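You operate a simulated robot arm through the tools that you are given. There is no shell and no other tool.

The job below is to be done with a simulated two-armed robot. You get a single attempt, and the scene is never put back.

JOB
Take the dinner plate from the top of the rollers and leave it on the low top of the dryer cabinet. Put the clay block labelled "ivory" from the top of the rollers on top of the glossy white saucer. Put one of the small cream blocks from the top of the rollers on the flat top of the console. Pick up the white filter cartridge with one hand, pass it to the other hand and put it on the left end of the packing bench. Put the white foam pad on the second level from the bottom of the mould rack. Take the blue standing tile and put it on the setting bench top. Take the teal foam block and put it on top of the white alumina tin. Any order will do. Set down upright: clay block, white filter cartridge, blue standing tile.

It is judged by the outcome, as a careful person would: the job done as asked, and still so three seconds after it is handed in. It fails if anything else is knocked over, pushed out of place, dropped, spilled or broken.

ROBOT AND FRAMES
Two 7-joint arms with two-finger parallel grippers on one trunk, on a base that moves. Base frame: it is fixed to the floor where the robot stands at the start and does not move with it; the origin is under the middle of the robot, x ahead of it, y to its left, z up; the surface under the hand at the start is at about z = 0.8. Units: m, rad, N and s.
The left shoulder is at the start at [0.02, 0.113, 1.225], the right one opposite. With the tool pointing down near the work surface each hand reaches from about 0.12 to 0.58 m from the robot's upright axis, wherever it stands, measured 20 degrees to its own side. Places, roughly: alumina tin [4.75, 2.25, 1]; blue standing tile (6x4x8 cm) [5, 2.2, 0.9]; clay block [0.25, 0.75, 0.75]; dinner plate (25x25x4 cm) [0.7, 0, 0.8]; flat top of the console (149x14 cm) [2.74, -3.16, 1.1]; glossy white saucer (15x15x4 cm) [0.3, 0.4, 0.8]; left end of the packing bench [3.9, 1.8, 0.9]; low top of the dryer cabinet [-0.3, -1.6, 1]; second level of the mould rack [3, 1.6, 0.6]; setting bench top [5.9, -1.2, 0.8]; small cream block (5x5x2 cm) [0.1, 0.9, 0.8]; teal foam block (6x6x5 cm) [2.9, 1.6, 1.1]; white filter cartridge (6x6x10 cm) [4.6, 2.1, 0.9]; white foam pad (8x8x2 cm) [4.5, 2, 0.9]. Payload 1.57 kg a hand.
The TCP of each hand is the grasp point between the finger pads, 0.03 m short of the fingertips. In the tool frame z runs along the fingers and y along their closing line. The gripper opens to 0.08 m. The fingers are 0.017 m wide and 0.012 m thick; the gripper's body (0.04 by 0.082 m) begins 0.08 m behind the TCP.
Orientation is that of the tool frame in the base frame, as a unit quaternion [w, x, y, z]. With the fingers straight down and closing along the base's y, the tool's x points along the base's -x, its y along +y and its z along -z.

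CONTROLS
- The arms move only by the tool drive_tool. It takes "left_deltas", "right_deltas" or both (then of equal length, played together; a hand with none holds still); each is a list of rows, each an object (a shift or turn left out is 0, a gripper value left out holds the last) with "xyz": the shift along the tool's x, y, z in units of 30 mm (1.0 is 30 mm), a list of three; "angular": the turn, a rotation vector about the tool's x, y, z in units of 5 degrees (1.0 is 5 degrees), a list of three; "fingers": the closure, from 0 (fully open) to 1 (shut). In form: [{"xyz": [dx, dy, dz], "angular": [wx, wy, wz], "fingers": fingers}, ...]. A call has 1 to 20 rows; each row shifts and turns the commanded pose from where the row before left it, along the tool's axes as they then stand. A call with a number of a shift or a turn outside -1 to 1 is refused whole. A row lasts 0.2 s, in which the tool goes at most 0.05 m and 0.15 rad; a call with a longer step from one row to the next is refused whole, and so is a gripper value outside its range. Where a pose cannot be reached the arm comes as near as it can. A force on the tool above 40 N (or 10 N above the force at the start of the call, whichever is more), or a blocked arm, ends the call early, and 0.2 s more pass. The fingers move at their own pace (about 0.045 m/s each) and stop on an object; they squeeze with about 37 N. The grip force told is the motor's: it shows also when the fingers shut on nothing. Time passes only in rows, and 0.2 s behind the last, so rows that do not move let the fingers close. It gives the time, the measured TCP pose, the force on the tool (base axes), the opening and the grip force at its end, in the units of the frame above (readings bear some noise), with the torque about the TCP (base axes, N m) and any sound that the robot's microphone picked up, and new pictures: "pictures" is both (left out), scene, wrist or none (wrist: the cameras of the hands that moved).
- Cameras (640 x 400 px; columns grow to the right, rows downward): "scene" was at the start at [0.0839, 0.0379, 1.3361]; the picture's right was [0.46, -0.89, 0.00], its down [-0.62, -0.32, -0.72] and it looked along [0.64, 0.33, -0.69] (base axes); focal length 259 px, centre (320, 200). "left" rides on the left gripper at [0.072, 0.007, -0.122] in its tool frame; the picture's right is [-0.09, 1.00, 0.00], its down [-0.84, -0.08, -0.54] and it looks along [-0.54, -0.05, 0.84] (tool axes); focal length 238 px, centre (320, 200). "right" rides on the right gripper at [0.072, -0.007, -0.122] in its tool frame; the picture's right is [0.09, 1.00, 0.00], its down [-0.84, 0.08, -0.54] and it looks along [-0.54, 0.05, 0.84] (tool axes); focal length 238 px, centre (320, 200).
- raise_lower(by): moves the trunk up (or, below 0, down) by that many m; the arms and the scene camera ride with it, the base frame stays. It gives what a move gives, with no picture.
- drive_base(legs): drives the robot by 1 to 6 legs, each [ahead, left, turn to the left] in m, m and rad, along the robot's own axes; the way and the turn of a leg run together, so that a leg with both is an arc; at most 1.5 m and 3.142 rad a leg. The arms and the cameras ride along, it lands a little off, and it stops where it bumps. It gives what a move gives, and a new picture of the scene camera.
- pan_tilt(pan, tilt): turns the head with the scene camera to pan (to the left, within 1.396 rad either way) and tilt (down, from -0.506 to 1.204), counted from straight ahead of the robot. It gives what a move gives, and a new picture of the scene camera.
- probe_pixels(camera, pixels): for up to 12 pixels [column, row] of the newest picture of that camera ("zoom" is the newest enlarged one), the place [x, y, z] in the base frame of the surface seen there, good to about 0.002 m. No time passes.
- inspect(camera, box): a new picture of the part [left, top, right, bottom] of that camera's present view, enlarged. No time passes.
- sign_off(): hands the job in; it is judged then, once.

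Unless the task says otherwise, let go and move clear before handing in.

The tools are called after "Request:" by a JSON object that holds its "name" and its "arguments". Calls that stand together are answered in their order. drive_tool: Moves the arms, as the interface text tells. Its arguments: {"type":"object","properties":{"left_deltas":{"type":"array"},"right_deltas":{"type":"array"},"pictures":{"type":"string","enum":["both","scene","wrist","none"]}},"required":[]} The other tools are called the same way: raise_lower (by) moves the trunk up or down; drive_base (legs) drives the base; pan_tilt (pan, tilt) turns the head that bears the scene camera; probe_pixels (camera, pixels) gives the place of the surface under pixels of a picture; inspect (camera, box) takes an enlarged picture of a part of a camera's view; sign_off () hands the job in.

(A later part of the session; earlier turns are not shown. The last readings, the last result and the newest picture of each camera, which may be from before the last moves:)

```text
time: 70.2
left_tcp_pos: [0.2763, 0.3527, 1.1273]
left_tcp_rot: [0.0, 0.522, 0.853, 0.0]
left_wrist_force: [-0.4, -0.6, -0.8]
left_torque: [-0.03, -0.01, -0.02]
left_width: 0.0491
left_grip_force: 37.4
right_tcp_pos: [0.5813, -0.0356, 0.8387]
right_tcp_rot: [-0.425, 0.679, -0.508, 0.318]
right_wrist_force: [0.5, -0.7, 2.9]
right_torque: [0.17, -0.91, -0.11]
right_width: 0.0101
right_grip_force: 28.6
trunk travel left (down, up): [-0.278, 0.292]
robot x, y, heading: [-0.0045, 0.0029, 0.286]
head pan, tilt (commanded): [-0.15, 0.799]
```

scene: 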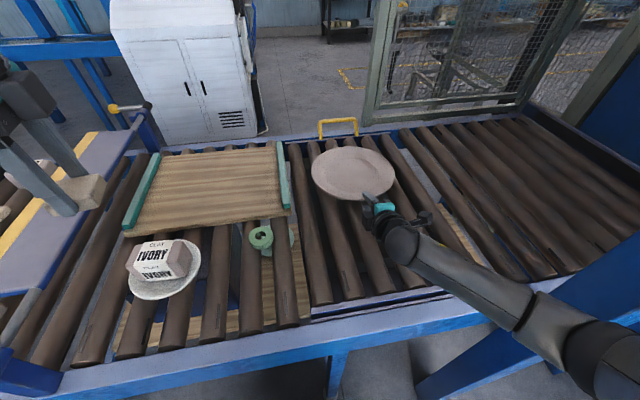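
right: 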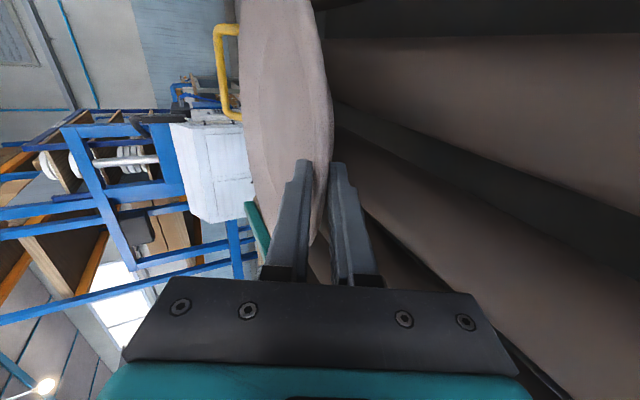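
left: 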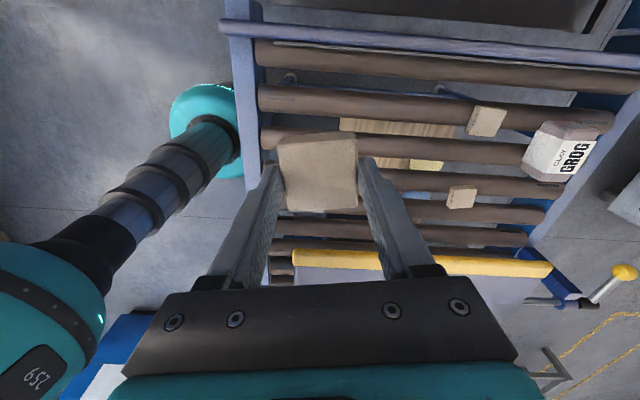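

The fingers gripped the rim at 10 mm, with a torque suggesting my pitch is a few degrees steeper than the rim. I'll let the grip settle and relax the pitch by about 2.5°.

Request:
{"name": "drive_tool", "arguments": {"right_deltas": [{}, {}, {"angular": [0.25, 0, 0]}, {"angular": [0.25, 0, 0]}, {}], "pictures": "wrist"}}

```text
time: 71.4
left_tcp_pos: [0.2746, 0.3526, 1.1266]
left_tcp_rot: [0.0, 0.522, 0.853, 0.0]
left_wrist_force: [0.8, -0.1, -0.2]
left_torque: [0.0, 0.02, 0.0]
left_width: 0.0493
left_grip_force: 37.1
right_tcp_pos: [0.5814, -0.0355, 0.8381]
right_tcp_rot: [-0.439, 0.67, -0.501, 0.328]
right_wrist_force: [-1.0, 1.0, 1.3]
right_torque: [0.23, -0.73, 0.17]
right_width: 0.0085
right_grip_force: 27.2
trunk travel left (down, up): [-0.278, 0.292]
robot x, y, heading: [-0.0033, 0.0017, 0.287]
head pan, tilt (commanded): [-0.15, 0.799]
```

right: 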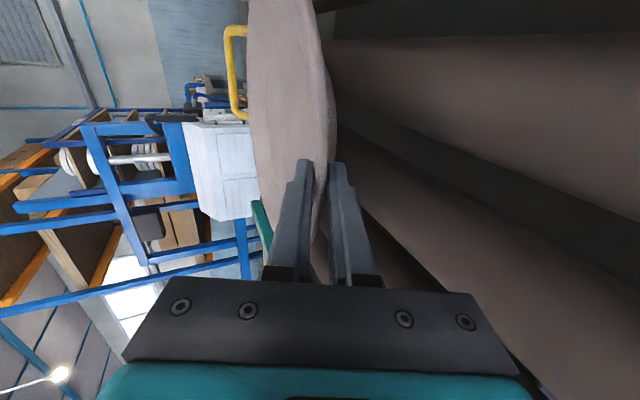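

The torque dropped slightly with the pitch relaxed, still pushing the fingertips up; I'll ease another 2.5°.

Request:
{"name": "drive_tool", "arguments": {"right_deltas": [{"angular": [0.25, 0, 0]}, {"angular": [0.25, 0, 0]}, {}, {}], "pictures": "none"}}

```text
time: 72.4
left_tcp_pos: [0.2766, 0.3524, 1.1286]
left_tcp_rot: [0.0, 0.522, 0.853, 0.0]
left_wrist_force: [-0.6, 0.3, -0.9]
left_torque: [0.01, 0.03, 0.02]
left_width: 0.0492
left_grip_force: 37.4
right_tcp_pos: [0.5805, -0.036, 0.8369]
right_tcp_rot: [-0.453, 0.659, -0.495, 0.34]
right_wrist_force: [-2.0, 0.6, -0.1]
right_torque: [-0.01, 0.24, 0.23]
right_width: 0.0087
right_grip_force: 27.6
trunk travel left (down, up): [-0.278, 0.292]
robot x, y, heading: [-0.0032, 0.0011, 0.29]
head pan, tilt (commanded): [-0.15, 0.799]
```

Torque is now near balanced (+0.24), the pads lie flat on the rim. I'll lift slowly straight up by 3 cm and check the load.

Request:
{"name": "drive_tool", "arguments": {"right_deltas": [{"xyz": [0, -0.23, -0.09]}, {"xyz": [0, -0.23, -0.09]}, {"xyz": [0, -0.23, -0.09]}, {"xyz": [0, -0.23, -0.09]}, {}]}}

```text
time: 73.6
left_tcp_pos: [0.2756, 0.3523, 1.1274]
left_tcp_rot: [-0.001, 0.522, 0.853, 0.001]
left_wrist_force: [-0.4, 1.1, -1.4]
left_torque: [-0.01, -0.01, 0.02]
left_width: 0.049
left_grip_force: 36.6
right_tcp_pos: [0.5813, -0.0363, 0.8682]
right_tcp_rot: [-0.453, 0.661, -0.494, 0.339]
right_wrist_force: [1.0, -0.6, -7.3]
right_torque: [-0.27, 0.83, -0.01]
right_width: 0.0085
right_grip_force: 27.2
trunk travel left (down, up): [-0.278, 0.292]
robot x, y, heading: [-0.0065, -0.0035, 0.282]
head pan, tilt (commanded): [-0.15, 0.799]
```

scene: 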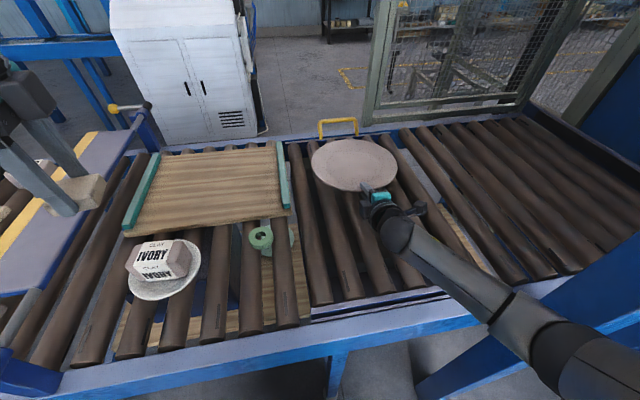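
right: 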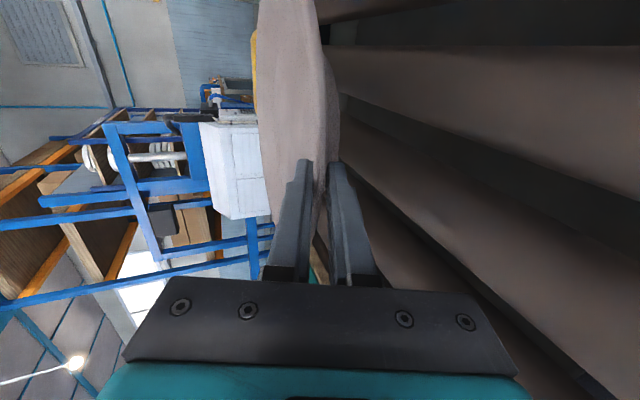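

The plate is up: 7.3 N load, 0.87 Nm at the grip. I'll check its tilt by probing near, far, left and right rim.

Request:
{"name": "probe_pixels", "arguments": {"camera": "scene", "pixels": [[355, 140], [314, 163], [395, 168], [340, 186], [353, 165], [320, 180], [355, 188]]}}

```text
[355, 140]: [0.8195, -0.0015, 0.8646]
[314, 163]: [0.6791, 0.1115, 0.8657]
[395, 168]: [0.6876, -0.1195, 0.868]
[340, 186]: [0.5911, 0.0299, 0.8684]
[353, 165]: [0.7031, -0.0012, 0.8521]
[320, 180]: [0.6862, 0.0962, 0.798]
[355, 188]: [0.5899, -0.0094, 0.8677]
```

The plate is level within ~1°, firmly held. I'll raise it another 25 cm before backing off.

Request:
{"name": "drive_tool", "arguments": {"right_deltas": [{"xyz": [0, -0.5, -0.19]}, {"xyz": [0, -0.8, -0.31]}, {"xyz": [0, -0.8, -0.31]}, {"xyz": [0, -0.8, -0.31]}, {"xyz": [0, -0.8, -0.31]}, {"xyz": [0, -0.8, -0.31]}, {"xyz": [0, -0.8, -0.31]}, {"xyz": [0, -0.8, -0.31]}, {"xyz": [0, -0.8, -0.31]}, {"xyz": [0, -0.8, -0.31]}, {"xyz": [0, -0.5, -0.19]}, {}]}}

Request:
{"name": "pan_tilt", "arguments": {"pan": -1.39, "tilt": 0.5}}

```text
time: 76.2
left_tcp_pos: [0.2749, 0.3514, 1.1271]
left_tcp_rot: [0.0, 0.522, 0.853, 0.0]
left_wrist_force: [-0.3, 0.3, -0.7]
left_torque: [0.03, -0.01, 0.04]
left_width: 0.0493
left_grip_force: 37.3
right_tcp_pos: [0.5798, -0.0368, 1.1313]
right_tcp_rot: [-0.453, 0.66, -0.494, 0.339]
right_wrist_force: [0.2, -0.5, -6.7]
right_torque: [-0.23, 0.81, 0.03]
right_width: 0.0085
right_grip_force: 27.8
trunk travel left (down, up): [-0.278, 0.292]
robot x, y, heading: [-0.0072, 0.0025, 0.283]
head pan, tilt (commanded): [-0.15, 0.799]
```

scene: 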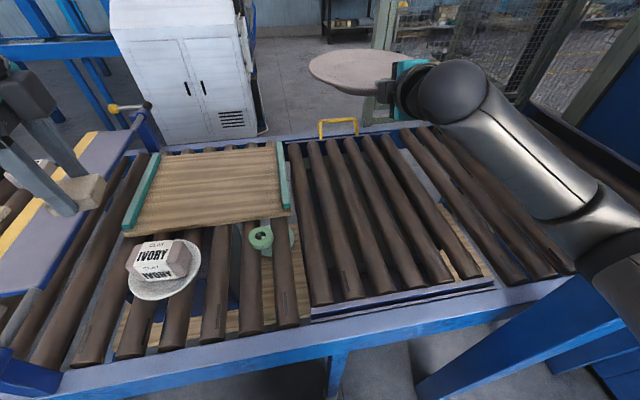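
right: 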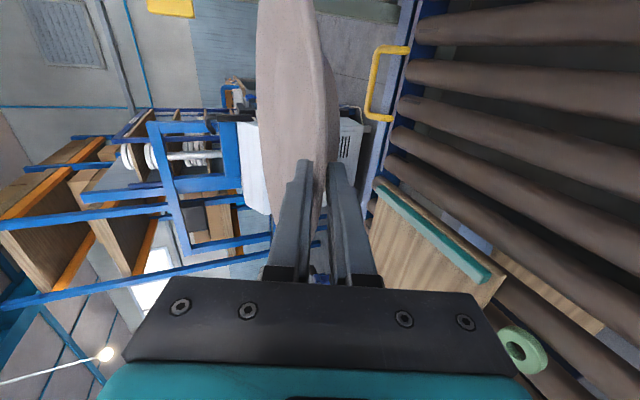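

```text
time: 77.6
left_tcp_pos: [0.2764, 0.3526, 1.1275]
left_tcp_rot: [0.0, 0.521, 0.853, 0.0]
left_wrist_force: [0.0, -0.4, -1.1]
left_torque: [0.0, 0.01, -0.03]
left_width: 0.0493
left_grip_force: 36.7
right_tcp_pos: [0.5812, -0.0379, 1.1297]
right_tcp_rot: [-0.453, 0.66, -0.494, 0.339]
right_wrist_force: [-0.1, 0.6, -7.3]
right_torque: [-0.27, 0.8, -0.03]
right_width: 0.0087
right_grip_force: 27.9
trunk travel left (down, up): [-0.278, 0.292]
robot x, y, heading: [-0.0012, 0.0036, 0.287]
head pan, tilt (commanded): [-1.389, 0.499]
```

scene: 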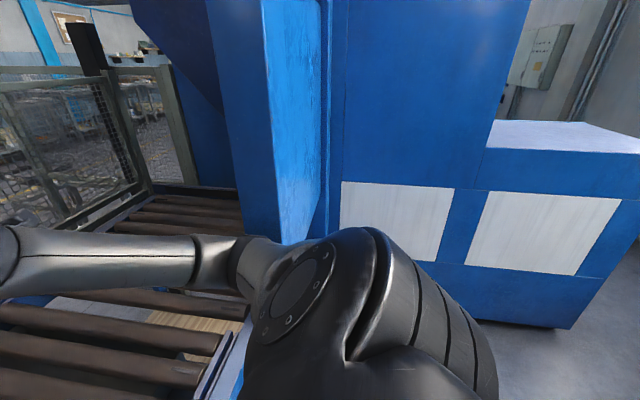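

The plate hangs level at z≈1.13 and the machine frame is close on the right, so I'll back straight away from the conveyor 0.35 m first.

Request:
{"name": "drive_base", "arguments": {"legs": [[-0.35, 0, 0]]}}

Request:
{"name": "drive_tool", "arguments": {"right_deltas": [{"xyz": [0, 0.3, -0.75]}, {"xyz": [0, 0.3, -0.75]}, {"xyz": [0, 0.3, -0.75]}, {"xyz": [0, 0.3, -0.75]}, {}], "pictures": "scene"}}

```text
time: 79.9
left_tcp_pos: [-0.0624, 0.2537, 1.1279]
left_tcp_rot: [0.0, 0.52, 0.854, 0.0]
left_wrist_force: [-0.5, 0.3, 0.1]
left_torque: [0.02, -0.01, -0.05]
left_width: 0.0489
left_grip_force: 36.9
right_tcp_pos: [0.2455, -0.1362, 1.131]
right_tcp_rot: [-0.453, 0.66, -0.494, 0.338]
right_wrist_force: [-0.1, -0.1, -6.9]
right_torque: [-0.25, 0.81, 0.01]
right_width: 0.0083
right_grip_force: 27.3
trunk travel left (down, up): [-0.278, 0.292]
robot x, y, heading: [-0.3419, -0.0971, 0.287]
head pan, tilt (commanded): [-1.389, 0.499]
```

scene: 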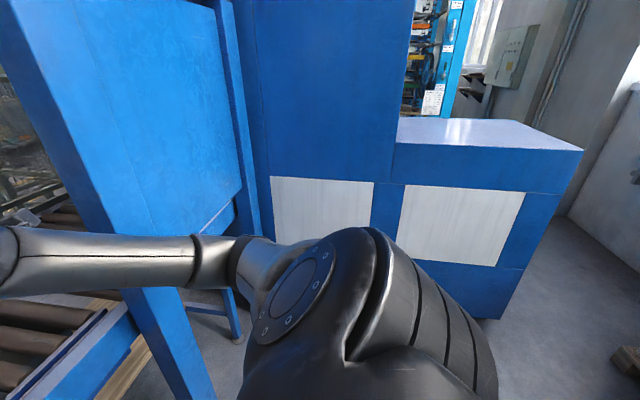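

```text
time: 81.1
left_tcp_pos: [-0.0613, 0.254, 1.1273]
left_tcp_rot: [0.0, 0.521, 0.854, -0.001]
left_wrist_force: [0.1, 0.2, -0.9]
left_torque: [0.02, 0.03, -0.01]
left_width: 0.0491
left_grip_force: 37.5
right_tcp_pos: [0.1496, -0.1631, 1.1305]
right_tcp_rot: [-0.454, 0.661, -0.492, 0.338]
right_wrist_force: [-0.5, 0.2, -6.9]
right_torque: [-0.26, 0.83, 0.03]
right_width: 0.0085
right_grip_force: 27.4
trunk travel left (down, up): [-0.278, 0.292]
robot x, y, heading: [-0.345, -0.0965, 0.288]
head pan, tilt (commanded): [-1.389, 0.499]
```

scene: 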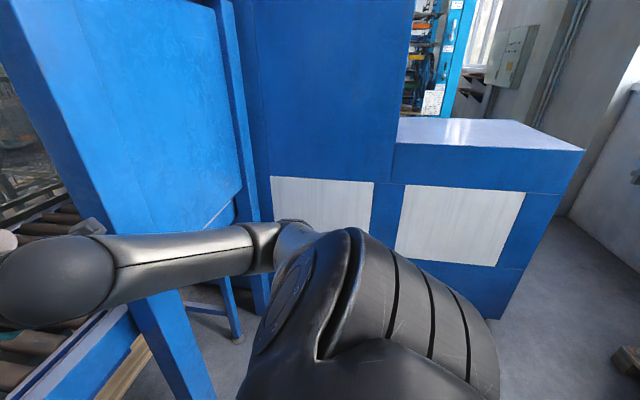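

I can't yet see what's directly behind me. Nothing within 0.7 m stands above z≈1.05 on the left, so I'll turn left 0.9 rad and look back.

Request:
{"name": "drive_base", "arguments": {"legs": [[0, 0, 0.9]]}}

Request:
{"name": "pan_tilt", "arguments": {"pan": 1.39, "tilt": 0.45}}

```text
time: 83.8
left_tcp_pos: [-0.4454, 0.341, 1.1257]
left_tcp_rot: [0.0, 0.096, 0.995, -0.001]
left_wrist_force: [0.0, 0.2, -1.7]
left_torque: [0.0, -0.01, 0.0]
left_width: 0.0493
left_grip_force: 36.5
right_tcp_pos: [0.0149, 0.2492, 1.1291]
right_tcp_rot: [-0.555, 0.81, -0.157, 0.107]
right_wrist_force: [-0.1, 0.6, -7.3]
right_torque: [-0.8, 0.33, 0.02]
right_width: 0.0088
right_grip_force: 27.7
trunk travel left (down, up): [-0.278, 0.292]
robot x, y, heading: [-0.344, -0.097, 1.187]
head pan, tilt (commanded): [-1.389, 0.499]
```

scene: 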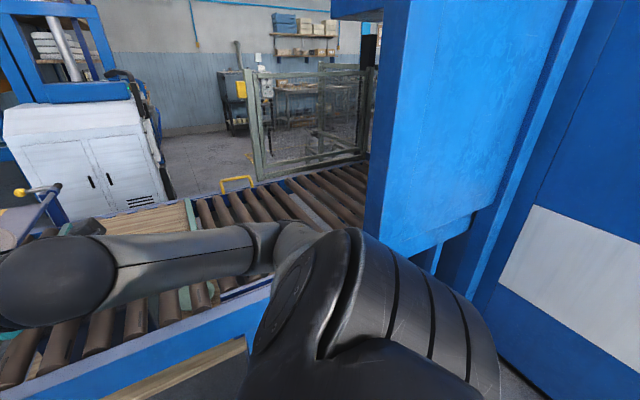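

```text
time: 86.2
left_tcp_pos: [-0.4438, 0.3396, 1.1265]
left_tcp_rot: [-0.001, 0.097, 0.995, 0.0]
left_wrist_force: [0.5, -0.4, -0.6]
left_torque: [0.01, -0.04, 0.02]
left_width: 0.0491
left_grip_force: 37.6
right_tcp_pos: [0.0143, 0.2488, 1.1295]
right_tcp_rot: [-0.555, 0.81, -0.157, 0.107]
right_wrist_force: [-0.3, 0.5, -7.6]
right_torque: [-0.79, 0.33, 0.01]
right_width: 0.0085
right_grip_force: 27.1
trunk travel left (down, up): [-0.278, 0.292]
robot x, y, heading: [-0.3409, -0.0988, 1.188]
head pan, tilt (commanded): [1.389, 0.45]
```

scene: 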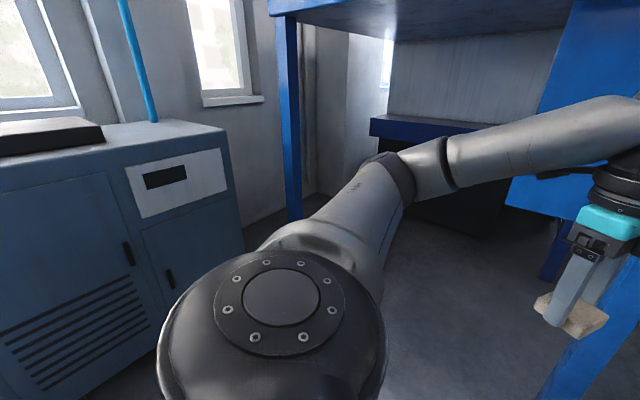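

Behind me stands a grey cabinet (left of picture, edge near (240,240)). I'll probe its distance.

Request:
{"name": "probe_pixels", "arguments": {"camera": "scene", "pixels": [[225, 150], [240, 235], [130, 150], [20, 170], [100, 360], [40, 200], [290, 200], [400, 330], [150, 350], [5, 390]]}}

Request:
{"name": "pan_tilt", "arguments": {"pan": 1.39, "tilt": 0.0}}

```text
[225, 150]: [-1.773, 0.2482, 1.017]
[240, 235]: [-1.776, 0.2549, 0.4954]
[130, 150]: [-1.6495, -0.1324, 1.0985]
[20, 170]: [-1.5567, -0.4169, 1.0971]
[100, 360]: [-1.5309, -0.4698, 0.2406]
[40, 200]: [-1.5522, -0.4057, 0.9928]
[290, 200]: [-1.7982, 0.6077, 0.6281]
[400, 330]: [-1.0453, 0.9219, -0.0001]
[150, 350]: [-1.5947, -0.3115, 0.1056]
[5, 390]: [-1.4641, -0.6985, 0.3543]
```

```text
time: 87.1
left_tcp_pos: [-0.4443, 0.3403, 1.1277]
left_tcp_rot: [0.0, 0.096, 0.995, -0.001]
left_wrist_force: [0.7, 0.5, -0.8]
left_torque: [0.03, 0.0, 0.0]
left_width: 0.049
left_grip_force: 36.9
right_tcp_pos: [0.0141, 0.2482, 1.1292]
right_tcp_rot: [-0.554, 0.81, -0.156, 0.108]
right_wrist_force: [-1.0, -0.4, -6.6]
right_torque: [-0.79, 0.32, 0.01]
right_width: 0.0087
right_grip_force: 26.7
trunk travel left (down, up): [-0.278, 0.292]
robot x, y, heading: [-0.3382, -0.0936, 1.192]
head pan, tilt (commanded): [1.389, 0.0]
```

scene: 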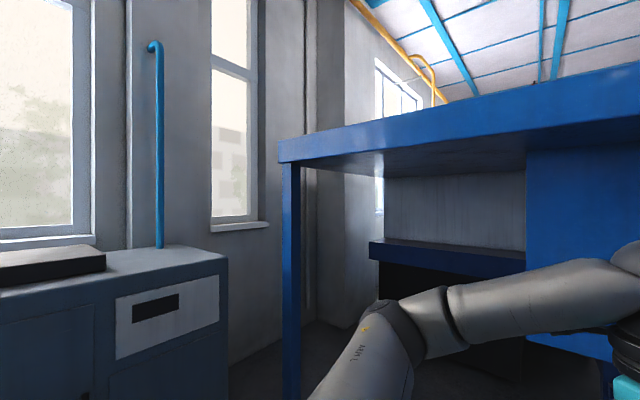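

The cabinet's front is at u≈-1.6, so the aisle is about 1.8 m wide. I'll move back to the middle of the aisle and then turn right to face the dryer cabinet.

Request:
{"name": "drive_base", "arguments": {"legs": [[-0.29, 0.36, 0], [0, 0, -1.2]]}}

Request:
{"name": "pan_tilt", "arguments": {"pan": -1.0, "tilt": 0.5}}

```text
time: 92.8
left_tcp_pos: [-0.4209, 0.0289, 1.1269]
left_tcp_rot: [-0.001, 0.629, 0.777, -0.001]
left_wrist_force: [-0.9, -0.4, -0.9]
left_torque: [-0.03, 0.0, 0.02]
left_width: 0.0491
left_grip_force: 37.2
right_tcp_pos: [-0.3246, -0.4288, 1.1286]
right_tcp_rot: [-0.404, 0.589, -0.577, 0.395]
right_wrist_force: [0.0, 0.9, -6.1]
right_torque: [-0.03, 0.88, 0.03]
right_width: 0.0084
right_grip_force: 27.4
trunk travel left (down, up): [-0.278, 0.292]
robot x, y, heading: [-0.7836, -0.2373, 0.02]
head pan, tilt (commanded): [1.389, 0.0]
```

scene: 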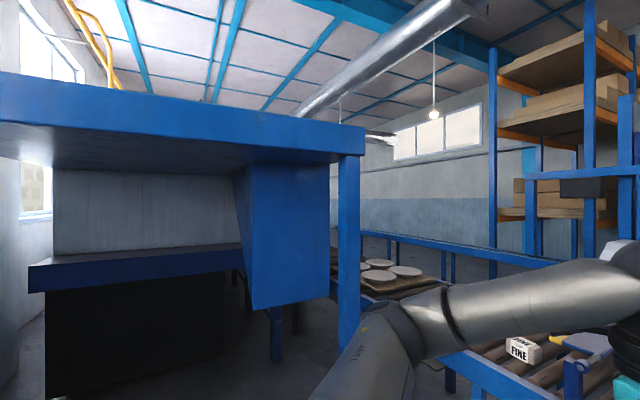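

```text
time: 95.0
left_tcp_pos: [-0.4221, 0.0293, 1.1279]
left_tcp_rot: [-0.001, 0.629, 0.777, 0.001]
left_wrist_force: [0.2, -0.6, -0.7]
left_torque: [0.03, -0.01, -0.01]
left_width: 0.0494
left_grip_force: 36.8
right_tcp_pos: [-0.3242, -0.4282, 1.1287]
right_tcp_rot: [-0.403, 0.59, -0.577, 0.395]
right_wrist_force: [0.6, 0.6, -7.3]
right_torque: [-0.04, 0.87, -0.01]
right_width: 0.0089
right_grip_force: 27.3
trunk travel left (down, up): [-0.278, 0.292]
robot x, y, heading: [-0.7814, -0.2345, 0.022]
head pan, tilt (commanded): [-1.0, 0.499]
```

scene: 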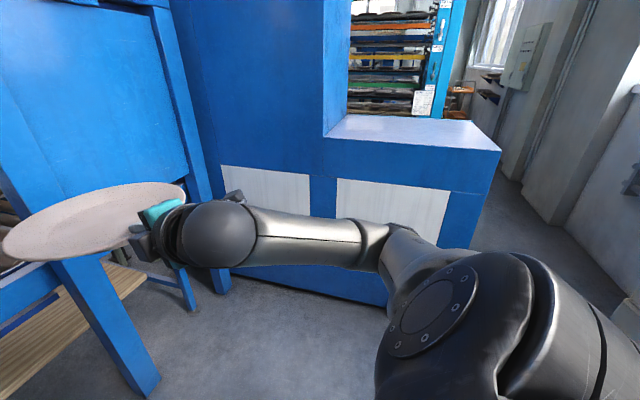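

The plate is riding steadily. I'll finish the right turn to face the dryer cabinet squarely.

Request:
{"name": "drive_base", "arguments": {"legs": [[0, 0, -1.295]]}}

Request:
{"name": "pan_tilt", "arguments": {"pan": -0.2, "tilt": 0.6}}

Request:
{"name": "raise_lower", "arguments": {"by": 0.25}}

```text
time: 98.6
left_tcp_pos: [-0.4244, -0.5066, 1.1278]
left_tcp_rot: [-0.001, 0.968, 0.25, 0.0]
left_wrist_force: [-0.1, -0.1, -0.2]
left_torque: [0.0, 0.02, -0.02]
left_width: 0.0494
left_grip_force: 36.6
right_tcp_pos: [-0.8336, -0.7302, 1.1281]
right_tcp_rot: [0.089, -0.13, 0.815, -0.558]
right_wrist_force: [-0.3, -0.4, -7.8]
right_torque: [0.82, 0.26, 0.03]
right_width: 0.009
right_grip_force: 27.0
trunk travel left (down, up): [-0.278, 0.292]
robot x, y, heading: [-0.7856, -0.2352, -1.25]
head pan, tilt (commanded): [-1.0, 0.499]
```

scene: 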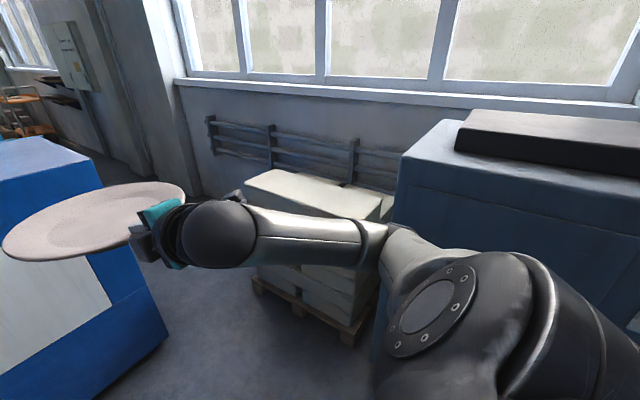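

```text
time: 99.7
left_tcp_pos: [-0.4238, -0.5071, 1.1274]
left_tcp_rot: [-0.001, 0.968, 0.25, 0.0]
left_wrist_force: [0.2, 0.5, -0.4]
left_torque: [0.03, 0.02, -0.04]
left_width: 0.0491
left_grip_force: 37.3
right_tcp_pos: [-0.8333, -0.7314, 1.1287]
right_tcp_rot: [0.089, -0.13, 0.815, -0.558]
right_wrist_force: [-0.8, 0.7, -7.2]
right_torque: [0.84, 0.29, 0.04]
right_width: 0.0087
right_grip_force: 27.7
trunk travel left (down, up): [-0.278, 0.292]
robot x, y, heading: [-0.7824, -0.2368, -1.258]
head pan, tilt (commanded): [-0.201, 0.6]
```

scene: 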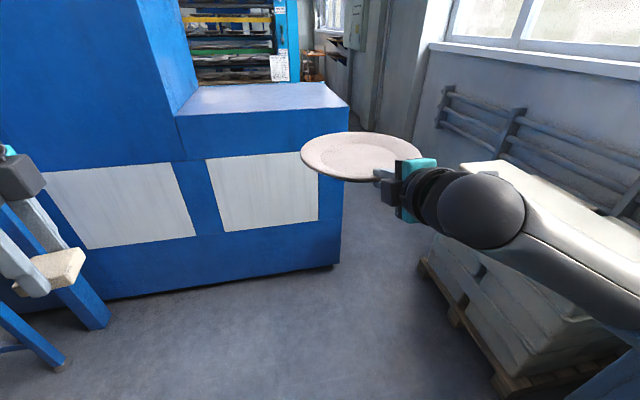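

```text
time: 102.3
left_tcp_pos: [-0.4241, -0.5072, 1.3761]
left_tcp_rot: [-0.001, 0.968, 0.25, 0.001]
left_wrist_force: [0.8, -0.4, 0.3]
left_torque: [0.03, 0.0, 0.0]
left_width: 0.0496
left_grip_force: 37.1
right_tcp_pos: [-0.834, -0.7318, 1.3791]
right_tcp_rot: [0.089, -0.13, 0.815, -0.557]
right_wrist_force: [0.2, 0.4, -6.5]
right_torque: [0.82, 0.29, 0.02]
right_width: 0.0087
right_grip_force: 27.3
trunk travel left (down, up): [-0.528, 0.042]
robot x, y, heading: [-0.7839, -0.2373, -1.255]
head pan, tilt (commanded): [-0.201, 0.6]
```

The trunk is up 0.25 m and the low top of the dryer is ahead at about (260,100). I'll take a fresh look and probe its extents.

Request:
{"name": "pan_tilt", "arguments": {"pan": 0.0, "tilt": 0.7}}

```text
time: 103.0
left_tcp_pos: [-0.4236, -0.5079, 1.377]
left_tcp_rot: [-0.001, 0.968, 0.25, 0.001]
left_wrist_force: [-0.2, -0.1, -0.6]
left_torque: [-0.04, -0.03, -0.05]
left_width: 0.0491
left_grip_force: 36.6
right_tcp_pos: [-0.8333, -0.7318, 1.3791]
right_tcp_rot: [0.089, -0.13, 0.815, -0.557]
right_wrist_force: [0.8, 0.6, -7.4]
right_torque: [0.84, 0.27, 0.03]
right_width: 0.0088
right_grip_force: 27.2
trunk travel left (down, up): [-0.528, 0.042]
robot x, y, heading: [-0.7816, -0.2327, -1.252]
head pan, tilt (commanded): [0.0, 0.7]
```

scene: 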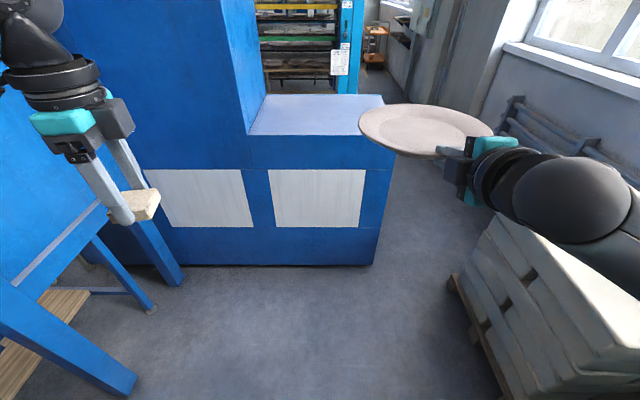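

Request:
{"name": "probe_pixels", "arguments": {"camera": "scene", "pixels": [[252, 132], [385, 132], [268, 97], [380, 97], [320, 115], [245, 100], [370, 263], [400, 260], [460, 300], [490, 215], [340, 88], [385, 55]]}}

Request:
{"name": "inspect", "arguments": {"camera": "scene", "box": [220, 60, 500, 180]}}

```text
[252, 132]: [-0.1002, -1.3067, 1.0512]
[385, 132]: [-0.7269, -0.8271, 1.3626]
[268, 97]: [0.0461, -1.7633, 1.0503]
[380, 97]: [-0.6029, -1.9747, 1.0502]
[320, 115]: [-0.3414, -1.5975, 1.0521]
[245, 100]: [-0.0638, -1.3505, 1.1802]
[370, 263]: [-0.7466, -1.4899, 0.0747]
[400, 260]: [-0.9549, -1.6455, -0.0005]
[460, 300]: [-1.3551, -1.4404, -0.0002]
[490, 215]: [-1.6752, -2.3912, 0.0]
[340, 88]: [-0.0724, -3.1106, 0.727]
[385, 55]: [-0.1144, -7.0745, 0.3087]
```

```text
2.29 times, centred on (360, 120) of scene
```

zoom: 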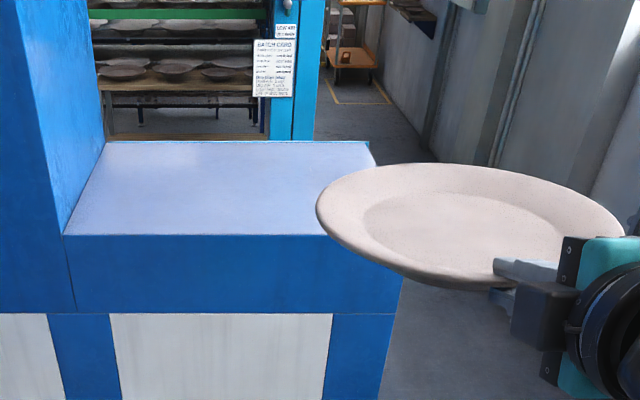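

The low top spans (-0.10,-1.31), (-0.75,-1.51), (-0.60,-1.97), (0.05,-1.76) at z≈1.051. I'll drive so the plate comes over its middle, staying high.

Request:
{"name": "drive_base", "arguments": {"legs": [[0, 0.174, 0], [0.5, 0, 0]]}}

```text
time: 107.0
left_tcp_pos: [-0.1009, -0.9225, 1.3777]
left_tcp_rot: [-0.001, 0.968, 0.249, 0.001]
left_wrist_force: [-1.7, 0.2, -0.8]
left_torque: [0.02, 0.0, 0.02]
left_width: 0.0491
left_grip_force: 37.3
right_tcp_pos: [-0.5119, -1.1452, 1.3786]
right_tcp_rot: [0.089, -0.13, 0.816, -0.557]
right_wrist_force: [-0.4, -0.4, -7.3]
right_torque: [0.81, 0.3, -0.02]
right_width: 0.0088
right_grip_force: 27.0
trunk travel left (down, up): [-0.528, 0.042]
robot x, y, heading: [-0.4601, -0.6512, -1.251]
head pan, tilt (commanded): [0.0, 0.7]
```

scene: 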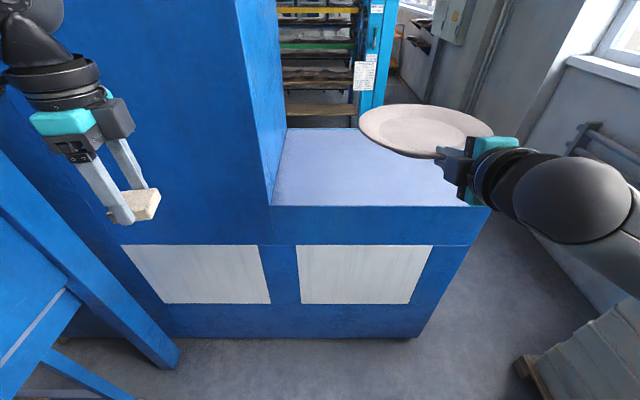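

Lined up well; the plate needs another 0.36 m ahead. I'll drive 0.2 m and do the rest with the arm.

Request:
{"name": "drive_base", "arguments": {"legs": [[0.2, 0, 0]]}}

Request:
{"name": "drive_tool", "arguments": {"right_deltas": [{"xyz": [0, -0.25, 0.65]}, {"xyz": [0, -0.29, 0.74]}, {"xyz": [0, -0.29, 0.74]}, {"xyz": [0, -0.29, 0.74]}, {"xyz": [0, -0.29, 0.74]}, {"xyz": [0, -0.25, 0.65]}, {}]}}

```text
time: 108.7
left_tcp_pos: [-0.0377, -1.1133, 1.3775]
left_tcp_rot: [-0.001, 0.968, 0.25, 0.0]
left_wrist_force: [0.2, 0.9, -0.2]
left_torque: [0.0, 0.0, -0.04]
left_width: 0.049
left_grip_force: 36.9
right_tcp_pos: [-0.4456, -1.3389, 1.3778]
right_tcp_rot: [0.09, -0.131, 0.815, -0.557]
right_wrist_force: [0.5, 0.3, -6.7]
right_torque: [0.85, 0.3, 0.0]
right_width: 0.009
right_grip_force: 27.3
trunk travel left (down, up): [-0.528, 0.042]
robot x, y, heading: [-0.3998, -0.8444, -1.247]
head pan, tilt (commanded): [0.0, 0.7]
```

scene: 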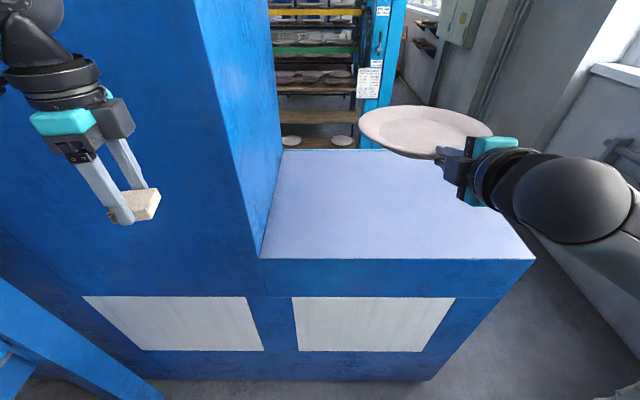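

```text
time: 110.3
left_tcp_pos: [-0.0382, -1.1144, 1.3772]
left_tcp_rot: [0.0, 0.968, 0.25, 0.001]
left_wrist_force: [0.0, -0.8, -1.3]
left_torque: [-0.01, -0.03, -0.01]
left_width: 0.0489
left_grip_force: 36.9
right_tcp_pos: [-0.4035, -1.4689, 1.3786]
right_tcp_rot: [0.09, -0.131, 0.815, -0.557]
right_wrist_force: [0.1, 0.3, -6.7]
right_torque: [0.79, 0.29, 0.02]
right_width: 0.0091
right_grip_force: 27.9
trunk travel left (down, up): [-0.528, 0.042]
robot x, y, heading: [-0.3981, -0.8441, -1.252]
head pan, tilt (commanded): [0.0, 0.7]
```

scene: 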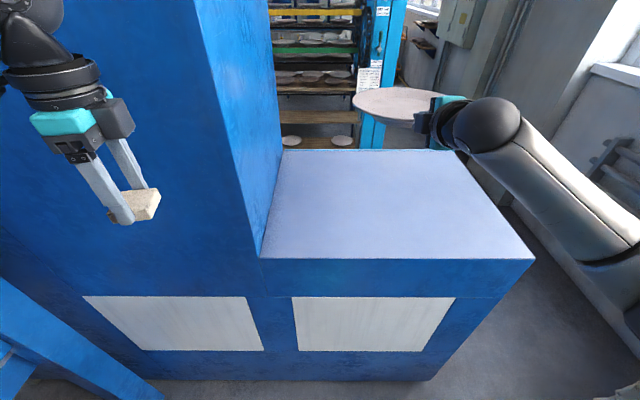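
right: 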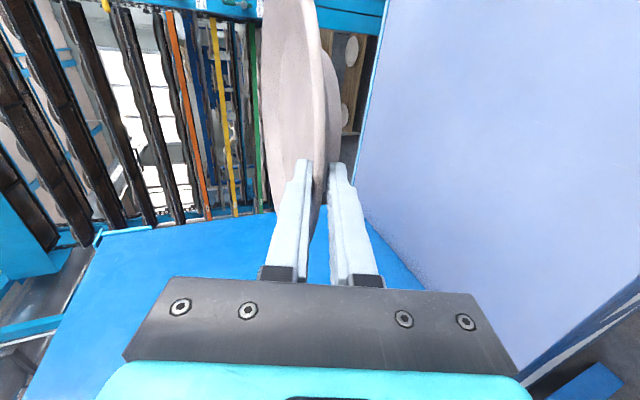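

The plate is over the middle of the low top. I'll lower it straight down to about 4 cm above the surface.

Request:
{"name": "drive_tool", "arguments": {"right_deltas": [{"xyz": [0, 0.5, 0.19]}, {"xyz": [0, 0.79, 0.307]}, {"xyz": [0, 0.79, 0.307]}, {"xyz": [0, 0.79, 0.307]}, {"xyz": [0, 0.79, 0.307]}, {"xyz": [0, 0.79, 0.307]}, {"xyz": [0, 0.79, 0.307]}, {"xyz": [0, 0.79, 0.307]}, {"xyz": [0, 0.79, 0.307]}, {"xyz": [0, 0.79, 0.307]}, {}]}}

```text
time: 112.7
left_tcp_pos: [-0.0364, -1.114, 1.3774]
left_tcp_rot: [-0.002, 0.968, 0.251, 0.001]
left_wrist_force: [0.4, -0.1, -1.6]
left_torque: [0.04, 0.0, -0.03]
left_width: 0.049
left_grip_force: 36.8
right_tcp_pos: [-0.4038, -1.4703, 1.1325]
right_tcp_rot: [0.091, -0.131, 0.815, -0.557]
right_wrist_force: [0.1, 0.3, -7.0]
right_torque: [0.85, 0.29, 0.0]
right_width: 0.0102
right_grip_force: 27.9
trunk travel left (down, up): [-0.528, 0.042]
robot x, y, heading: [-0.3961, -0.8455, -1.251]
head pan, tilt (commanded): [0.0, 0.7]
```

scene: 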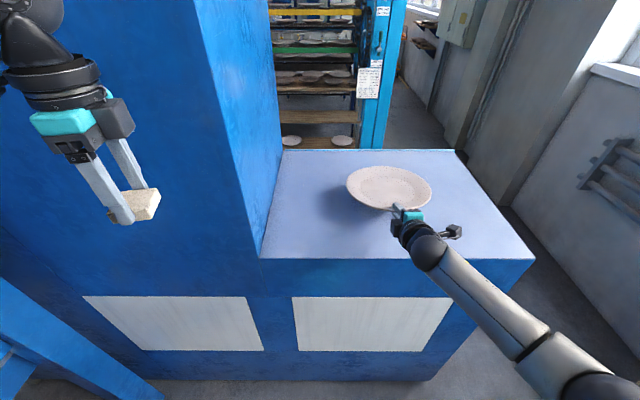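
right: 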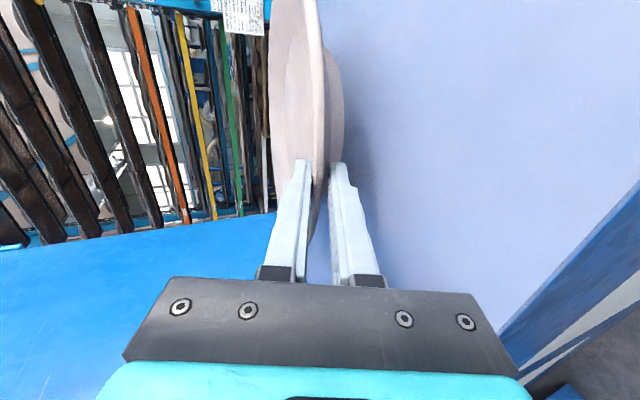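

The plate hovers just above the surface; the grip width went to 10 mm, so I'll check the plate's tilt before touching down.

Request:
{"name": "probe_pixels", "arguments": {"camera": "scene", "pixels": [[388, 169], [380, 206], [350, 185], [429, 192], [388, 188], [415, 205], [360, 173]]}}

Request:
{"name": "inspect", "arguments": {"camera": "scene", "box": [330, 150, 470, 260]}}

```text
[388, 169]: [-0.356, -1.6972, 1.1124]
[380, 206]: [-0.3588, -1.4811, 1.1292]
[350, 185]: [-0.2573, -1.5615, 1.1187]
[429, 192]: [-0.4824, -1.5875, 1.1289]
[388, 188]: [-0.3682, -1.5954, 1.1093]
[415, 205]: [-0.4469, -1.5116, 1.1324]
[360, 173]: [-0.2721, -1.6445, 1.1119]
```

```text
3.64 times, centred on (400, 205) of scene
```

zoom: 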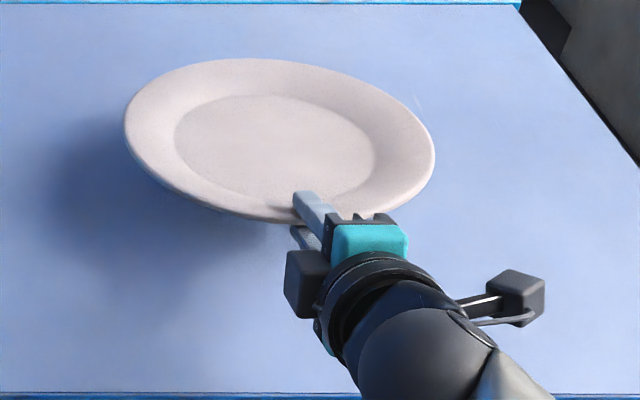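

The plate has drooped about 4° away from me and 2.5° to the left. I'll pitch up 4° and roll 2.5° to level it, then re-measure.

Request:
{"name": "drive_tool", "arguments": {"right_deltas": [{"angular": [0.4, 0, 0.25]}, {"angular": [0.4, 0, 0.25]}, {}], "pictures": "scene"}}

Request:
{"name": "inspect", "arguments": {"camera": "scene", "box": [330, 150, 470, 260]}}

```text
time: 113.5
left_tcp_pos: [-0.0367, -1.1134, 1.3769]
left_tcp_rot: [-0.001, 0.968, 0.251, 0.0]
left_wrist_force: [0.0, 1.4, -0.4]
left_torque: [-0.02, -0.01, 0.0]
left_width: 0.0493
left_grip_force: 37.1
right_tcp_pos: [-0.4046, -1.4692, 1.1328]
right_tcp_rot: [0.106, -0.109, 0.799, -0.583]
right_wrist_force: [0.8, -0.2, -6.4]
right_torque: [0.83, 0.26, 0.0]
right_width: 0.0104
right_grip_force: 28.0
trunk travel left (down, up): [-0.528, 0.042]
robot x, y, heading: [-0.3952, -0.8459, -1.252]
head pan, tilt (commanded): [0.0, 0.7]
```

scene: 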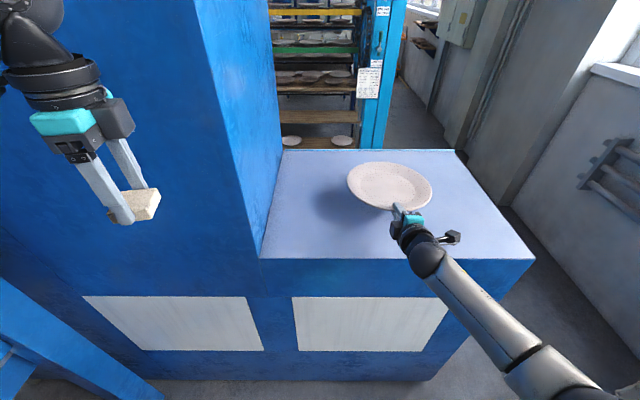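

```text
3.64 times, centred on (400, 205) of scene
```

zoom: 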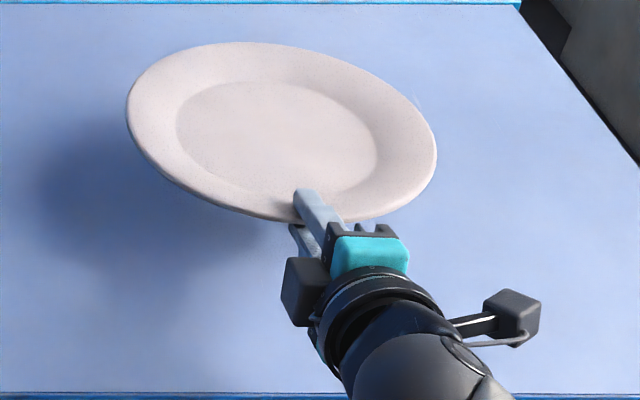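

Request:
{"name": "probe_pixels", "arguments": {"camera": "zoom", "pixels": [[250, 48], [270, 214], [131, 110], [430, 165], [280, 140], [400, 205], [160, 170], [360, 80]]}}

```text
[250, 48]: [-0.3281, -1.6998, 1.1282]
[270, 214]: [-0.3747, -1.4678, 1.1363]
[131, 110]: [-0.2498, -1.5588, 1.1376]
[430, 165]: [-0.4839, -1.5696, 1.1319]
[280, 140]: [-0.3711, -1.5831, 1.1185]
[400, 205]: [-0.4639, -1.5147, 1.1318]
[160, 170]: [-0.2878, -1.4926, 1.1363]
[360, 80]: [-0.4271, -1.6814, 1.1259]
```

Nearly level now (within 2°). I'll trim slightly and lower about 3 cm, then creep to contact.

Request:
{"name": "drive_tool", "arguments": {"right_deltas": [{"angular": [0.3, 0, -0.2]}, {"xyz": [0, 0.48, 0.135]}, {"xyz": [0, 0.48, 0.135]}, {}], "pictures": "none"}}

Request:
{"name": "drive_tool", "arguments": {"right_deltas": [{"xyz": [0, 0.12, 0.03]}, {"xyz": [0, 0.08, 0.02]}, {}], "pictures": "none"}}

```text
time: 114.5
left_tcp_pos: [-0.037, -1.1137, 1.3778]
left_tcp_rot: [-0.001, 0.968, 0.25, 0.001]
left_wrist_force: [-0.3, -0.4, -0.7]
left_torque: [-0.02, -0.02, 0.01]
left_width: 0.049
left_grip_force: 37.0
right_tcp_pos: [-0.4023, -1.4689, 1.1033]
right_tcp_rot: [0.102, -0.115, 0.79, -0.594]
right_wrist_force: [0.5, 0.6, -6.2]
right_torque: [0.84, 0.22, 0.01]
right_width: 0.0103
right_grip_force: 28.4
trunk travel left (down, up): [-0.528, 0.042]
robot x, y, heading: [-0.3981, -0.8437, -1.251]
head pan, tilt (commanded): [0.0, 0.7]
```

```text
time: 115.3
left_tcp_pos: [-0.0378, -1.1135, 1.3772]
left_tcp_rot: [-0.001, 0.968, 0.251, 0.001]
left_wrist_force: [0.1, 0.5, -0.3]
left_torque: [0.03, 0.0, -0.02]
left_width: 0.0488
left_grip_force: 37.1
right_tcp_pos: [-0.4033, -1.4695, 1.0955]
right_tcp_rot: [0.102, -0.116, 0.789, -0.594]
right_wrist_force: [0.6, 0.3, -6.7]
right_torque: [0.86, 0.27, 0.0]
right_width: 0.01
right_grip_force: 28.4
trunk travel left (down, up): [-0.528, 0.042]
robot x, y, heading: [-0.3972, -0.8487, -1.259]
head pan, tilt (commanded): [0.0, 0.7]
```

Request:
{"name": "drive_tool", "arguments": {"right_deltas": [{"xyz": [0, 0.06, 0.015]}, {"xyz": [0, 0.06, 0.015]}, {}], "pictures": "none"}}

Request:
{"name": "drive_tool", "arguments": {"right_deltas": [{"xyz": [0, 0.05, 0.013]}, {"xyz": [0, 0.05, 0.013]}, {}], "pictures": "scene"}}

```text
time: 116.1
left_tcp_pos: [-0.0369, -1.1136, 1.3767]
left_tcp_rot: [-0.002, 0.968, 0.251, 0.001]
left_wrist_force: [-1.3, 0.6, -1.9]
left_torque: [0.04, 0.02, 0.0]
left_width: 0.0492
left_grip_force: 37.0
right_tcp_pos: [-0.4034, -1.4678, 1.0918]
right_tcp_rot: [0.102, -0.115, 0.79, -0.594]
right_wrist_force: [-0.6, 0.6, -7.4]
right_torque: [0.84, 0.25, 0.01]
right_width: 0.0103
right_grip_force: 28.1
trunk travel left (down, up): [-0.528, 0.042]
robot x, y, heading: [-0.3976, -0.8494, -1.255]
head pan, tilt (commanded): [0.0, 0.7]
```

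```text
time: 116.9
left_tcp_pos: [-0.0363, -1.1132, 1.3775]
left_tcp_rot: [-0.002, 0.968, 0.25, 0.0]
left_wrist_force: [-0.6, 0.3, -0.8]
left_torque: [0.07, 0.02, -0.02]
left_width: 0.0493
left_grip_force: 37.4
right_tcp_pos: [-0.403, -1.4672, 1.0913]
right_tcp_rot: [0.102, -0.116, 0.79, -0.594]
right_wrist_force: [-0.2, 0.5, -6.1]
right_torque: [0.82, 0.25, 0.0]
right_width: 0.0102
right_grip_force: 28.4
trunk travel left (down, up): [-0.528, 0.042]
robot x, y, heading: [-0.3959, -0.8476, -1.25]
head pan, tilt (commanded): [0.0, 0.7]
```

scene: 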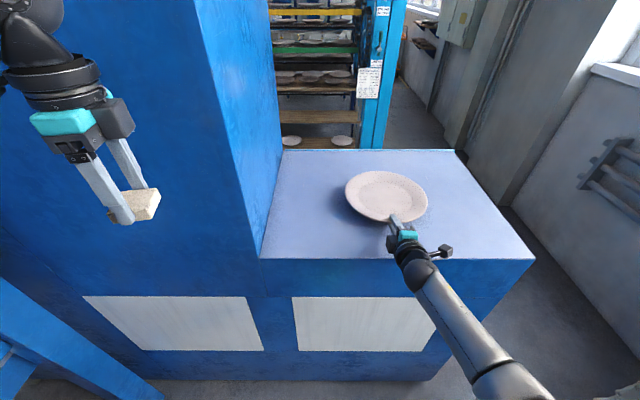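

No contact yet at TCP z≈1.09. I'll continue creeping down.

Request:
{"name": "drive_tool", "arguments": {"right_deltas": [{"xyz": [0, 0.08, 0.02]}, {"xyz": [0, 0.04, 0.01]}, {}], "pictures": "none"}}

Request:
{"name": "inspect", "arguments": {"camera": "scene", "box": [330, 160, 450, 260]}}

```text
time: 117.7
left_tcp_pos: [-0.0369, -1.1144, 1.3775]
left_tcp_rot: [-0.001, 0.968, 0.25, 0.001]
left_wrist_force: [0.2, -0.2, -1.0]
left_torque: [0.03, 0.0, -0.03]
left_width: 0.049
left_grip_force: 37.3
right_tcp_pos: [-0.4023, -1.4679, 1.0855]
right_tcp_rot: [0.102, -0.115, 0.79, -0.594]
right_wrist_force: [0.1, 0.2, -5.8]
right_torque: [0.78, 0.27, -0.01]
right_width: 0.0104
right_grip_force: 29.0
trunk travel left (down, up): [-0.528, 0.042]
robot x, y, heading: [-0.4007, -0.8398, -1.255]
head pan, tilt (commanded): [0.0, 0.7]
```

```text
4.00 times, centred on (390, 210) of scene
```

zoom: 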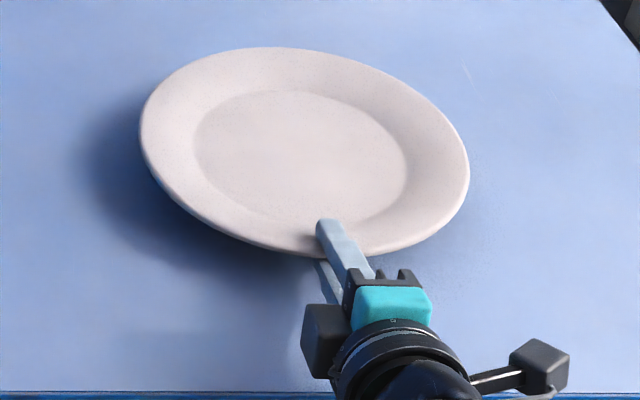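

Request:
{"name": "probe_pixels", "arguments": {"camera": "zoom", "pixels": [[280, 52], [290, 247], [145, 130], [463, 180], [300, 160], [430, 230], [175, 190], [400, 85], [100, 300]]}}

```text
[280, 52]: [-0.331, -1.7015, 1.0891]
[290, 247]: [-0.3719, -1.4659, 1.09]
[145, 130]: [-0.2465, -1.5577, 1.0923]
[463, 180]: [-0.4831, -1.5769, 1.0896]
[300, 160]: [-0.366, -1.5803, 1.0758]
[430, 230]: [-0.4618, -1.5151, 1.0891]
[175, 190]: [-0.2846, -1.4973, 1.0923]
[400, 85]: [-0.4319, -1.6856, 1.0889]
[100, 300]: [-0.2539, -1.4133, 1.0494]
```

The plate is now level within 1° with its rim at z≈1.090, i.e. ~1–2 mm above touchdown. Creeping the last bit.

Request:
{"name": "drive_tool", "arguments": {"right_deltas": [{"xyz": [0, 0.05, 0.013]}, {"xyz": [0, 0.03, 0.008]}, {}], "pictures": "none"}}

```text
time: 118.5
left_tcp_pos: [-0.0369, -1.1123, 1.3767]
left_tcp_rot: [0.0, 0.968, 0.251, 0.0]
left_wrist_force: [-0.5, 0.7, -1.7]
left_torque: [0.0, 0.02, -0.01]
left_width: 0.0491
left_grip_force: 37.1
right_tcp_pos: [-0.4039, -1.4672, 1.0842]
right_tcp_rot: [0.102, -0.115, 0.789, -0.594]
right_wrist_force: [-1.3, 1.9, -3.0]
right_torque: [0.63, 0.32, -0.04]
right_width: 0.0094
right_grip_force: 28.1
trunk travel left (down, up): [-0.528, 0.042]
robot x, y, heading: [-0.3994, -0.8392, -1.247]
head pan, tilt (commanded): [0.0, 0.7]
```

Contact began (load fell from 7 N to 3 N). One more millimetre to seat it.

Request:
{"name": "drive_tool", "arguments": {"right_deltas": [{"xyz": [0, 0.03, 0.008]}, {"xyz": [0, 0.02, 0.005]}, {}], "pictures": "none"}}

```text
time: 119.3
left_tcp_pos: [-0.0369, -1.1139, 1.3789]
left_tcp_rot: [0.001, 0.968, 0.251, 0.0]
left_wrist_force: [0.6, 0.4, -1.1]
left_torque: [-0.02, 0.04, 0.04]
left_width: 0.0488
left_grip_force: 37.2
right_tcp_pos: [-0.404, -1.4678, 1.0832]
right_tcp_rot: [0.102, -0.116, 0.789, -0.595]
right_wrist_force: [-1.3, 2.3, -3.0]
right_torque: [0.68, 0.26, -0.04]
right_width: 0.0084
right_grip_force: 27.0
trunk travel left (down, up): [-0.528, 0.042]
robot x, y, heading: [-0.3946, -0.8452, -1.251]
head pan, tilt (commanded): [0.0, 0.7]
```

Request:
{"name": "drive_tool", "arguments": {"right_deltas": [{"xyz": [0, 0.04, 0.01]}, {"xyz": [0, 0.03, 0.008]}, {}], "pictures": "none"}}

Request:
{"name": "inspect", "arguments": {"camera": "scene", "box": [330, 160, 450, 260]}}

```text
time: 120.1
left_tcp_pos: [-0.0375, -1.1137, 1.3777]
left_tcp_rot: [0.0, 0.968, 0.252, 0.0]
left_wrist_force: [-0.1, -0.3, -1.2]
left_torque: [0.0, 0.02, -0.03]
left_width: 0.049
left_grip_force: 37.2
right_tcp_pos: [-0.4043, -1.4672, 1.0826]
right_tcp_rot: [0.103, -0.116, 0.789, -0.595]
right_wrist_force: [-1.8, 1.7, 2.2]
right_torque: [0.37, 0.18, -0.02]
right_width: 0.0085
right_grip_force: 27.1
trunk travel left (down, up): [-0.528, 0.042]
robot x, y, heading: [-0.3974, -0.8446, -1.254]
head pan, tilt (commanded): [0.0, 0.7]
```

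```text
4.00 times, centred on (390, 210) of scene
```

zoom: 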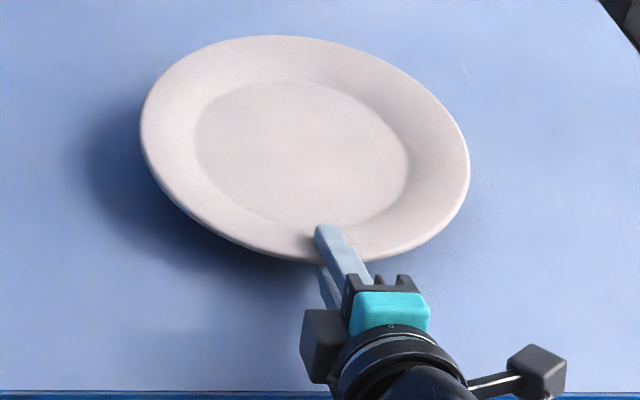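

Request:
{"name": "probe_pixels", "arguments": {"camera": "zoom", "pixels": [[280, 40], [290, 250], [145, 130], [463, 180], [300, 155], [430, 230], [175, 190], [400, 75]]}}

```text
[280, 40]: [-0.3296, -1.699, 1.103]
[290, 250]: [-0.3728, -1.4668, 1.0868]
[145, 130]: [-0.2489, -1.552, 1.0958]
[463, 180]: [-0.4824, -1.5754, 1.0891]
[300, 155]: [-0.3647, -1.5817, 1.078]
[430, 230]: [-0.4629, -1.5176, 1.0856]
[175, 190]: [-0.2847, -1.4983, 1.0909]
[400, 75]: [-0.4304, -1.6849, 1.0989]
```

The rim snapped flat to the pads, so the plate's far edge is now ~1.5 cm high (tilted up 3.5–4°). I'll pitch the hand down gradually by 4° to lay it flat.

Request:
{"name": "drive_tool", "arguments": {"right_deltas": [{"angular": [-0.2, 0, 0]}, {"angular": [-0.2, 0, 0]}, {"angular": [-0.2, 0, 0]}, {"angular": [-0.15, 0, 0]}, {}], "pictures": "none"}}

Request:
{"name": "inspect", "arguments": {"camera": "scene", "box": [330, 160, 450, 260]}}

```text
time: 121.3
left_tcp_pos: [-0.0374, -1.1119, 1.3772]
left_tcp_rot: [0.0, 0.968, 0.251, 0.0]
left_wrist_force: [0.1, -0.9, -1.0]
left_torque: [-0.01, 0.01, -0.01]
left_width: 0.0494
left_grip_force: 36.5
right_tcp_pos: [-0.4034, -1.4694, 1.085]
right_tcp_rot: [0.1, -0.119, 0.806, -0.571]
right_wrist_force: [-2.2, -4.6, 17.2]
right_torque: [-0.68, -0.04, -0.15]
right_width: 0.0083
right_grip_force: 27.1
trunk travel left (down, up): [-0.528, 0.042]
robot x, y, heading: [-0.3958, -0.8418, -1.248]
head pan, tilt (commanded): [0.0, 0.7]
```

```text
4.00 times, centred on (390, 210) of scene
```

zoom: 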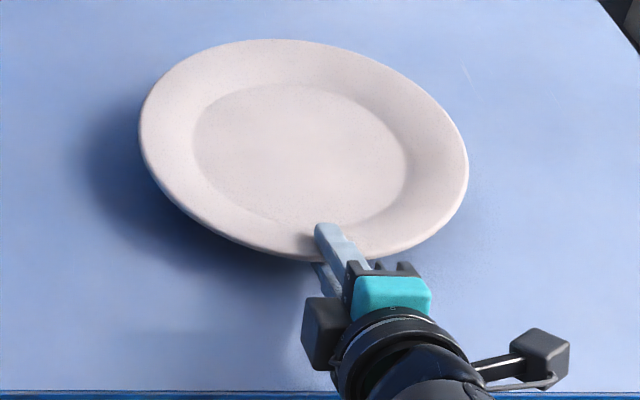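

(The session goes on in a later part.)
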